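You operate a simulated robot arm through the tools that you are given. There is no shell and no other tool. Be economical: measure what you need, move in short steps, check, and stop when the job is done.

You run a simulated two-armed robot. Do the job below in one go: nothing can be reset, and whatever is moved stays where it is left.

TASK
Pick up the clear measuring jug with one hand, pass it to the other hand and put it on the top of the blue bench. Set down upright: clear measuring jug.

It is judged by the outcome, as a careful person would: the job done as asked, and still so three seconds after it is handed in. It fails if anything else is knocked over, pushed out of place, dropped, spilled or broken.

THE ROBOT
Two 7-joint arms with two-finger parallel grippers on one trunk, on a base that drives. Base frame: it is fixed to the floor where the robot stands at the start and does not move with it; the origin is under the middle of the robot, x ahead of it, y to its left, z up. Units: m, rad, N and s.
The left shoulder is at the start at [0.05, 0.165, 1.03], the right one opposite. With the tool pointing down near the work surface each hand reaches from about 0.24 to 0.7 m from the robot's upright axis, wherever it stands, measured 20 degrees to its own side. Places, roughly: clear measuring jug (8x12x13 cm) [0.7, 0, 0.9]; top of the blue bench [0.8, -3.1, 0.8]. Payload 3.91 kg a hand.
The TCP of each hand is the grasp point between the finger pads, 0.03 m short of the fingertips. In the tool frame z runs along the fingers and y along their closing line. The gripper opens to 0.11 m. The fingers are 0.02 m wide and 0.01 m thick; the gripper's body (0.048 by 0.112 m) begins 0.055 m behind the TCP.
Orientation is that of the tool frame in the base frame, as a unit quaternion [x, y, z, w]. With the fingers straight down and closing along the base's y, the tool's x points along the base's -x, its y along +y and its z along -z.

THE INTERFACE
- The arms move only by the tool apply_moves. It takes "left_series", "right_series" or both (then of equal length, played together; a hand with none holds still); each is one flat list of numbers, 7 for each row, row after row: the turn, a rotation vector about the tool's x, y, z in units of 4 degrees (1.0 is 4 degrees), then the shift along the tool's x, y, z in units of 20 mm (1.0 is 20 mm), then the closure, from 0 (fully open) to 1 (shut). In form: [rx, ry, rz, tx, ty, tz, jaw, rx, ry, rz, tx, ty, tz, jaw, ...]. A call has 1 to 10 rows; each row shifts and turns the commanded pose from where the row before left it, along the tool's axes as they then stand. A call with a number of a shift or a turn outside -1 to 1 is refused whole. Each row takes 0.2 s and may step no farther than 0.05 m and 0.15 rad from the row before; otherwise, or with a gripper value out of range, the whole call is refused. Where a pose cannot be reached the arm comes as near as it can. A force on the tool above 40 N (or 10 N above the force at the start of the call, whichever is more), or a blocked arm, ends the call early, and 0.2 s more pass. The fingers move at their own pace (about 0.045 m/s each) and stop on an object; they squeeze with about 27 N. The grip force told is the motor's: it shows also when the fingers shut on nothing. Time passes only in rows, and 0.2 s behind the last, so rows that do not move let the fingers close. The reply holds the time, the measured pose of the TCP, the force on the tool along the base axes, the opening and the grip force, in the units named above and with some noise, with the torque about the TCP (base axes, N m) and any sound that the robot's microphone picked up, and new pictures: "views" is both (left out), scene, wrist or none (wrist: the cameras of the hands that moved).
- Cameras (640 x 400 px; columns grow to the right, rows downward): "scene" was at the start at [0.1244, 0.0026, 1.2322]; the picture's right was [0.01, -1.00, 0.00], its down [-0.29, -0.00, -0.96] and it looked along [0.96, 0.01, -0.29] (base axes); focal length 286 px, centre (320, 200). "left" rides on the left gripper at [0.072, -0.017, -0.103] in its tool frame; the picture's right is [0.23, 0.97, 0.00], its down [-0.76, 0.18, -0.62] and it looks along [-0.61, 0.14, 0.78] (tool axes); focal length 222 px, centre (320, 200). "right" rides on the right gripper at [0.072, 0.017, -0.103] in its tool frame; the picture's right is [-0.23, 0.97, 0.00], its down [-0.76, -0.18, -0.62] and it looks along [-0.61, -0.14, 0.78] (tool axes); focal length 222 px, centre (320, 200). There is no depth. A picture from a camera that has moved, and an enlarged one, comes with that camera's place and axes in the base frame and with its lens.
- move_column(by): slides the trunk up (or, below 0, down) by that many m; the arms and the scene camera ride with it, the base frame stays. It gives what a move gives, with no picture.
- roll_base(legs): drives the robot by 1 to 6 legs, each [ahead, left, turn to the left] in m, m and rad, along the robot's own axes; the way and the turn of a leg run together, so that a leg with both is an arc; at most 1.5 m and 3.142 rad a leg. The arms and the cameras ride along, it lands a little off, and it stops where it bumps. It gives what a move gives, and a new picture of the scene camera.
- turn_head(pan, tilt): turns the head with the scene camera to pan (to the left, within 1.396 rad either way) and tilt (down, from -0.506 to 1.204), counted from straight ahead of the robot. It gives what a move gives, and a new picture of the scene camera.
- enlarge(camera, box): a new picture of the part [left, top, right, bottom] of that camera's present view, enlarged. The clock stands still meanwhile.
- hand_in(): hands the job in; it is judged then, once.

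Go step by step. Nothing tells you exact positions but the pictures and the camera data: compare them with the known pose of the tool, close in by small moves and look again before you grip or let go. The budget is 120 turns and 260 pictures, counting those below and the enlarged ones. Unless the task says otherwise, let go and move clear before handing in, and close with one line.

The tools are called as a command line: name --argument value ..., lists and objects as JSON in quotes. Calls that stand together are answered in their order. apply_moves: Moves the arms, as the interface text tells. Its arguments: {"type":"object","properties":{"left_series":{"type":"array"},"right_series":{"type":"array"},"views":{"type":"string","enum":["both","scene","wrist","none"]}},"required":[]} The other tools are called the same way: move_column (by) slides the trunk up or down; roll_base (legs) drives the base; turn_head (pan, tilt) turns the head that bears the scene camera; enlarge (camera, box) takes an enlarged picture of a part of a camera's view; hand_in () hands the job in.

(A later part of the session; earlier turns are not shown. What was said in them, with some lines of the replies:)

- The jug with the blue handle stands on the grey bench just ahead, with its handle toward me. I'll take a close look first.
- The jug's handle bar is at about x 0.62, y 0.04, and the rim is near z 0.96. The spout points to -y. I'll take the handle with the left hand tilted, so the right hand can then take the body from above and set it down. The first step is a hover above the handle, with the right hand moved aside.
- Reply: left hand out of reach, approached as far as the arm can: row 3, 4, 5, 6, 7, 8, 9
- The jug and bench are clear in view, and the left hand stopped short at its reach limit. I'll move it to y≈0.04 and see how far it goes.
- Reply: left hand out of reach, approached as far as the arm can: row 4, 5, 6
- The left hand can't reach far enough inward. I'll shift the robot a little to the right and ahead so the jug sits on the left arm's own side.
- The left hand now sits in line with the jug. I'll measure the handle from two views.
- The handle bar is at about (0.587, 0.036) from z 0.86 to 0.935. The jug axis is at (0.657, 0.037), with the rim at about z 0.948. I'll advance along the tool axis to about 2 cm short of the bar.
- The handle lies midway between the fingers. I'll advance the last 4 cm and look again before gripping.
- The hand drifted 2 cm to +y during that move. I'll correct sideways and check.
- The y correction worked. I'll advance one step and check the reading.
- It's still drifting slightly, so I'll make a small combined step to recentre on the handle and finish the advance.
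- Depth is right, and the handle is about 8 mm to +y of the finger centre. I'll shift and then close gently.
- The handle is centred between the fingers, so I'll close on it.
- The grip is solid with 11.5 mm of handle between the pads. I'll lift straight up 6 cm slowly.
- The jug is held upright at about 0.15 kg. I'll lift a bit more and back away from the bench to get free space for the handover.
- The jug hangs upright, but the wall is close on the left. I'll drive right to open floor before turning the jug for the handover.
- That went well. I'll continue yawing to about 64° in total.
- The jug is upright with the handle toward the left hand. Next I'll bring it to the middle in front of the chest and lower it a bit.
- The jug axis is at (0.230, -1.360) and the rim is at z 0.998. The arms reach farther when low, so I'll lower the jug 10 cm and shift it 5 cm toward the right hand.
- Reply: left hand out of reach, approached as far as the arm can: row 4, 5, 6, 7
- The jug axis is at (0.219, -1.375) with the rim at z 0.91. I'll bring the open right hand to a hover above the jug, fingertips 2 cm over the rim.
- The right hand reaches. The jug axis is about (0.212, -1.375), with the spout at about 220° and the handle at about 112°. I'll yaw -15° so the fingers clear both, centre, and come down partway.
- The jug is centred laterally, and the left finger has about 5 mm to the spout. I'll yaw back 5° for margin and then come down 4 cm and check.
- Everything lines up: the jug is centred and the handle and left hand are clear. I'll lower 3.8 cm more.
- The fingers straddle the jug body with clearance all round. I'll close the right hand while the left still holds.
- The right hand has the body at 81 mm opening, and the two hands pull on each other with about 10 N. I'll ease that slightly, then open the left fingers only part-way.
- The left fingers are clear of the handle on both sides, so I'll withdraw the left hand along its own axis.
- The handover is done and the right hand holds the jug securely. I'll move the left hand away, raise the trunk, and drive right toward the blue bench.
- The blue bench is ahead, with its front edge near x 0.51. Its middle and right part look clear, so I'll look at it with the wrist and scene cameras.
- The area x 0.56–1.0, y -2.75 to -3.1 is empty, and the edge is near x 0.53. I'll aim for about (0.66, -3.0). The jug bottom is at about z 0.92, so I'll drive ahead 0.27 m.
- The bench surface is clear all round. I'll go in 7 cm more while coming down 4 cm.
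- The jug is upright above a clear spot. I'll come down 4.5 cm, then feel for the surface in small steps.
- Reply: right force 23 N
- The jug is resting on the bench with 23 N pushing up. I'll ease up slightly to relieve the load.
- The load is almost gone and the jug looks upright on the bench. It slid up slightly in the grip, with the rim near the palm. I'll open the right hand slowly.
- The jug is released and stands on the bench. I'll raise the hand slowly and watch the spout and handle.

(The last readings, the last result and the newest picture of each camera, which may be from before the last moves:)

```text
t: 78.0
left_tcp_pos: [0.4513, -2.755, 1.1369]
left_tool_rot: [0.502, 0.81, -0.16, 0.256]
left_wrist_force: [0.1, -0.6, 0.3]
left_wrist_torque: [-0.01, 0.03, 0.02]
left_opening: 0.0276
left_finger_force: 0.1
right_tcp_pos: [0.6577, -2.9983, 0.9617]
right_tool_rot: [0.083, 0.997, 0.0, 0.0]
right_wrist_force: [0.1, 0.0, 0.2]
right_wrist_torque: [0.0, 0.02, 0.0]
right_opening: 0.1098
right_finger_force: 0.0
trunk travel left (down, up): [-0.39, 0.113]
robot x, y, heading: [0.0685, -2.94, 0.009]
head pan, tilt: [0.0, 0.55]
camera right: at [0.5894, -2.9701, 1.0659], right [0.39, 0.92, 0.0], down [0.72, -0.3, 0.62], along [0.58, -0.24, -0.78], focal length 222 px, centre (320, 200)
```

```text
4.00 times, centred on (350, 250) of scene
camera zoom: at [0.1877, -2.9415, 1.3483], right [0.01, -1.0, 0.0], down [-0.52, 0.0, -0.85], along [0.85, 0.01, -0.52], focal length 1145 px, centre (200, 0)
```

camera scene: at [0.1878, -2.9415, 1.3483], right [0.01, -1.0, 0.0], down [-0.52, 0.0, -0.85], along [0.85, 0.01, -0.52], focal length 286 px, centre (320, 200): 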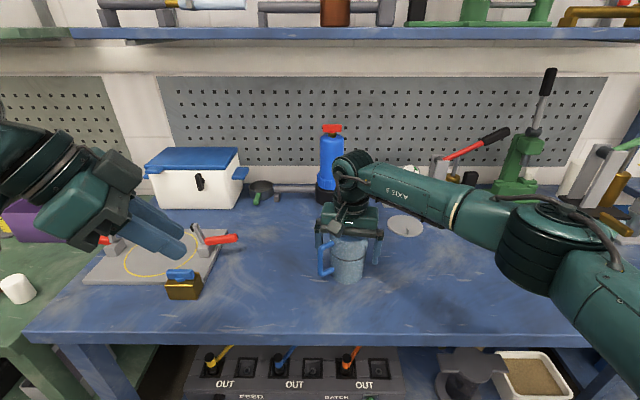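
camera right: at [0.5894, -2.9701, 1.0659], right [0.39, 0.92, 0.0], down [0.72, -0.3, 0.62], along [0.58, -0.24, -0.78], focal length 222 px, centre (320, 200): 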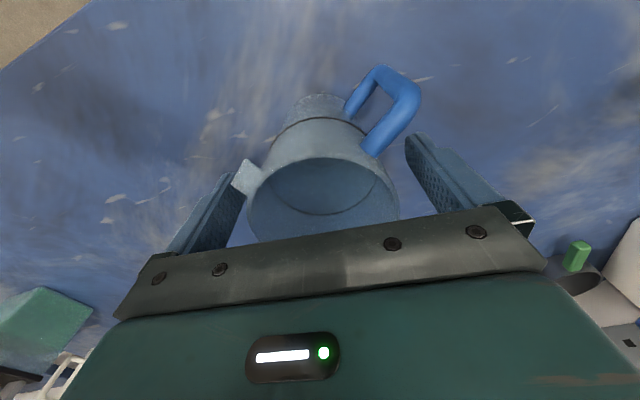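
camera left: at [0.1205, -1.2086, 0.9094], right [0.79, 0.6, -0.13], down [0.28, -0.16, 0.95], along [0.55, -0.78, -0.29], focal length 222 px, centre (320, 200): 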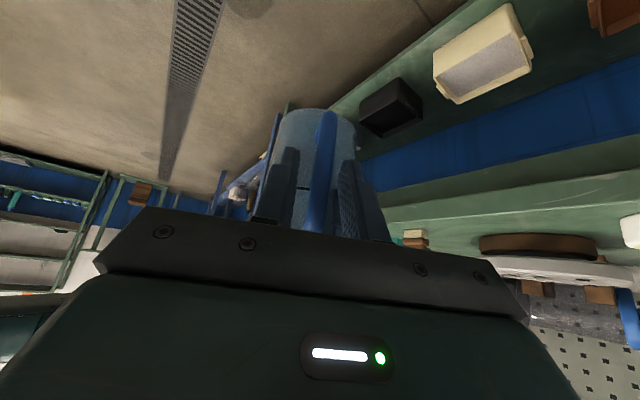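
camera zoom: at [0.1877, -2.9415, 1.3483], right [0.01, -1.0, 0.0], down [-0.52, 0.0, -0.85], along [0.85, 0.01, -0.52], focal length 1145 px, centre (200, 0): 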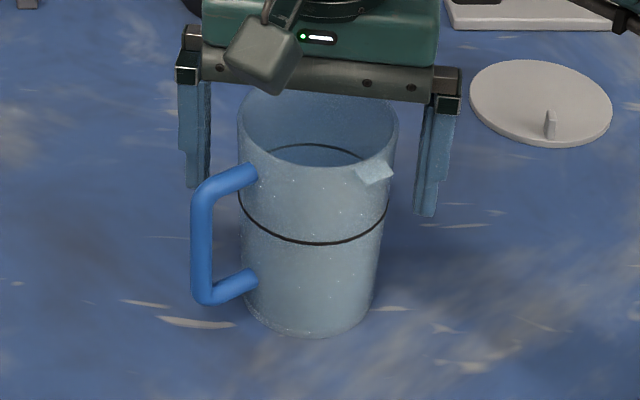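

All clear. The spout is close to one finger, so I'll move 8 mm forward away from it and then continue up and back.

apply_moves --right_series '[0, 0, 0, -0.35, -0.05, 0, 0, 0, 0, 0, 0, 0, -0.4, 0, 0, 0, 0, 0, 0, -0.6, 0, 0, 0, 0, 0, 0, -0.8, 0, 0, 0, 0, 0, 0, -0.9, 0, 0, 0, 0, 0, 0, -0.9, 0]' --views "both"

```text
t: 79.4
left_tcp_pos: [0.4514, -2.7544, 1.1357]
left_tool_rot: [0.503, 0.81, -0.159, 0.255]
left_wrist_force: [-0.4, -0.8, 0.4]
left_wrist_torque: [0.0, 0.0, 0.0]
left_opening: 0.0277
left_finger_force: 0.1
right_tcp_pos: [0.6648, -3.0011, 1.0327]
right_tool_rot: [0.084, 0.996, 0.001, 0.0]
right_wrist_force: [0.5, 0.1, -0.2]
right_wrist_torque: [0.0, -0.02, 0.0]
right_opening: 0.11
right_finger_force: 0.0
trunk travel left (down, up): [-0.39, 0.113]
robot x, y, heading: [0.0664, -2.9451, 0.004]
head pan, tilt: [0.0, 0.55]
camera scene: at [0.1876, -2.9414, 1.3483], right [0.01, -1.0, 0.0], down [-0.52, 0.0, -0.85], along [0.85, 0.01, -0.52], focal length 286 px, centre (320, 200)
camera right: at [0.5966, -2.9727, 1.1361], right [0.39, 0.92, 0.0], down [0.72, -0.3, 0.62], along [0.57, -0.24, -0.78], focal length 222 px, centre (320, 200)
```

scene: 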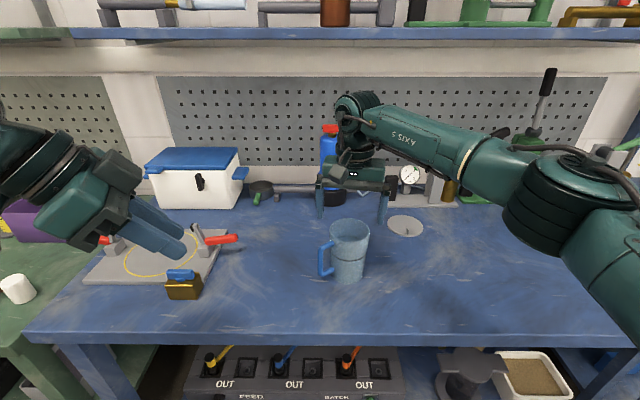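
right: 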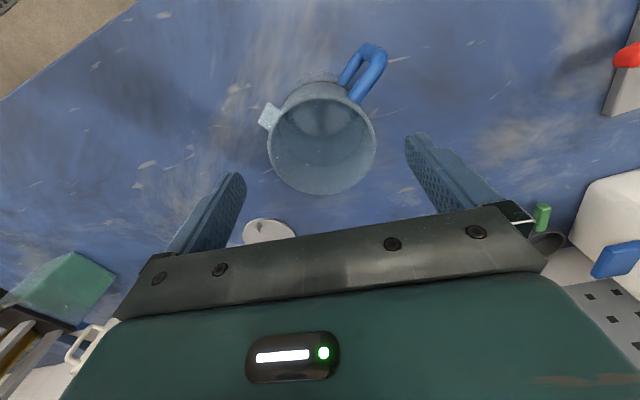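

The jug stands upright and free on the blue bench. I'll raise the trunk and back off to be well clear.

move_column --by 0.09

roll_base --legs '[[-0.3, 0, 0]]'

```text
t: 80.7
left_tcp_pos: [0.4509, -2.7541, 1.2274]
left_tool_rot: [0.501, 0.811, -0.159, 0.257]
left_wrist_force: [-0.8, 0.3, -0.5]
left_wrist_torque: [0.0, -0.01, 0.03]
left_opening: 0.0278
left_finger_force: 0.1
right_tcp_pos: [0.6656, -3.0009, 1.1214]
right_tool_rot: [0.086, 0.996, 0.001, 0.0]
right_wrist_force: [-0.4, -0.2, 0.1]
right_wrist_torque: [-0.01, -0.02, -0.03]
right_opening: 0.11
right_finger_force: 0.0
trunk travel left (down, up): [-0.48, 0.023]
robot x, y, heading: [0.0679, -2.9411, 0.006]
head pan, tilt: [0.0, 0.55]
```

```text
t: 82.7
left_tcp_pos: [0.1507, -2.7566, 1.228]
left_tool_rot: [0.501, 0.812, -0.158, 0.256]
left_wrist_force: [0.2, -0.4, 0.5]
left_wrist_torque: [-0.01, -0.04, -0.01]
left_opening: 0.0276
left_finger_force: 0.2
right_tcp_pos: [0.3666, -3.0021, 1.1226]
right_tool_rot: [0.083, 0.997, 0.001, 0.0]
right_wrist_force: [0.8, 0.0, 0.9]
right_wrist_torque: [-0.02, 0.02, -0.01]
right_opening: 0.1099
right_finger_force: 0.1
trunk travel left (down, up): [-0.48, 0.023]
robot x, y, heading: [-0.2337, -2.9445, 0.013]
head pan, tilt: [0.0, 0.55]
camera scene: at [-0.1114, -2.9439, 1.4384], right [0.01, -1.0, 0.0], down [-0.52, -0.01, -0.85], along [0.85, 0.01, -0.52], focal length 286 px, centre (320, 200)
```

scene: 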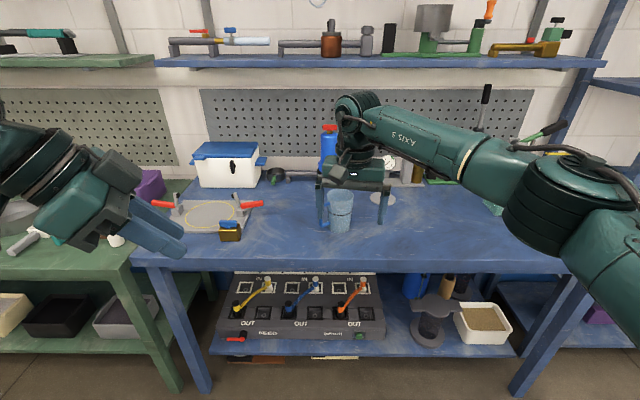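

The jug stands upright on the blue bench, nothing else there was disturbed, and both hands are clear. I'm handing in.

hand_in

```text
The job is handed in.
```

The clear measuring jug was picked up with the left hand, passed to the right hand, and set upright on top of the blue bench.
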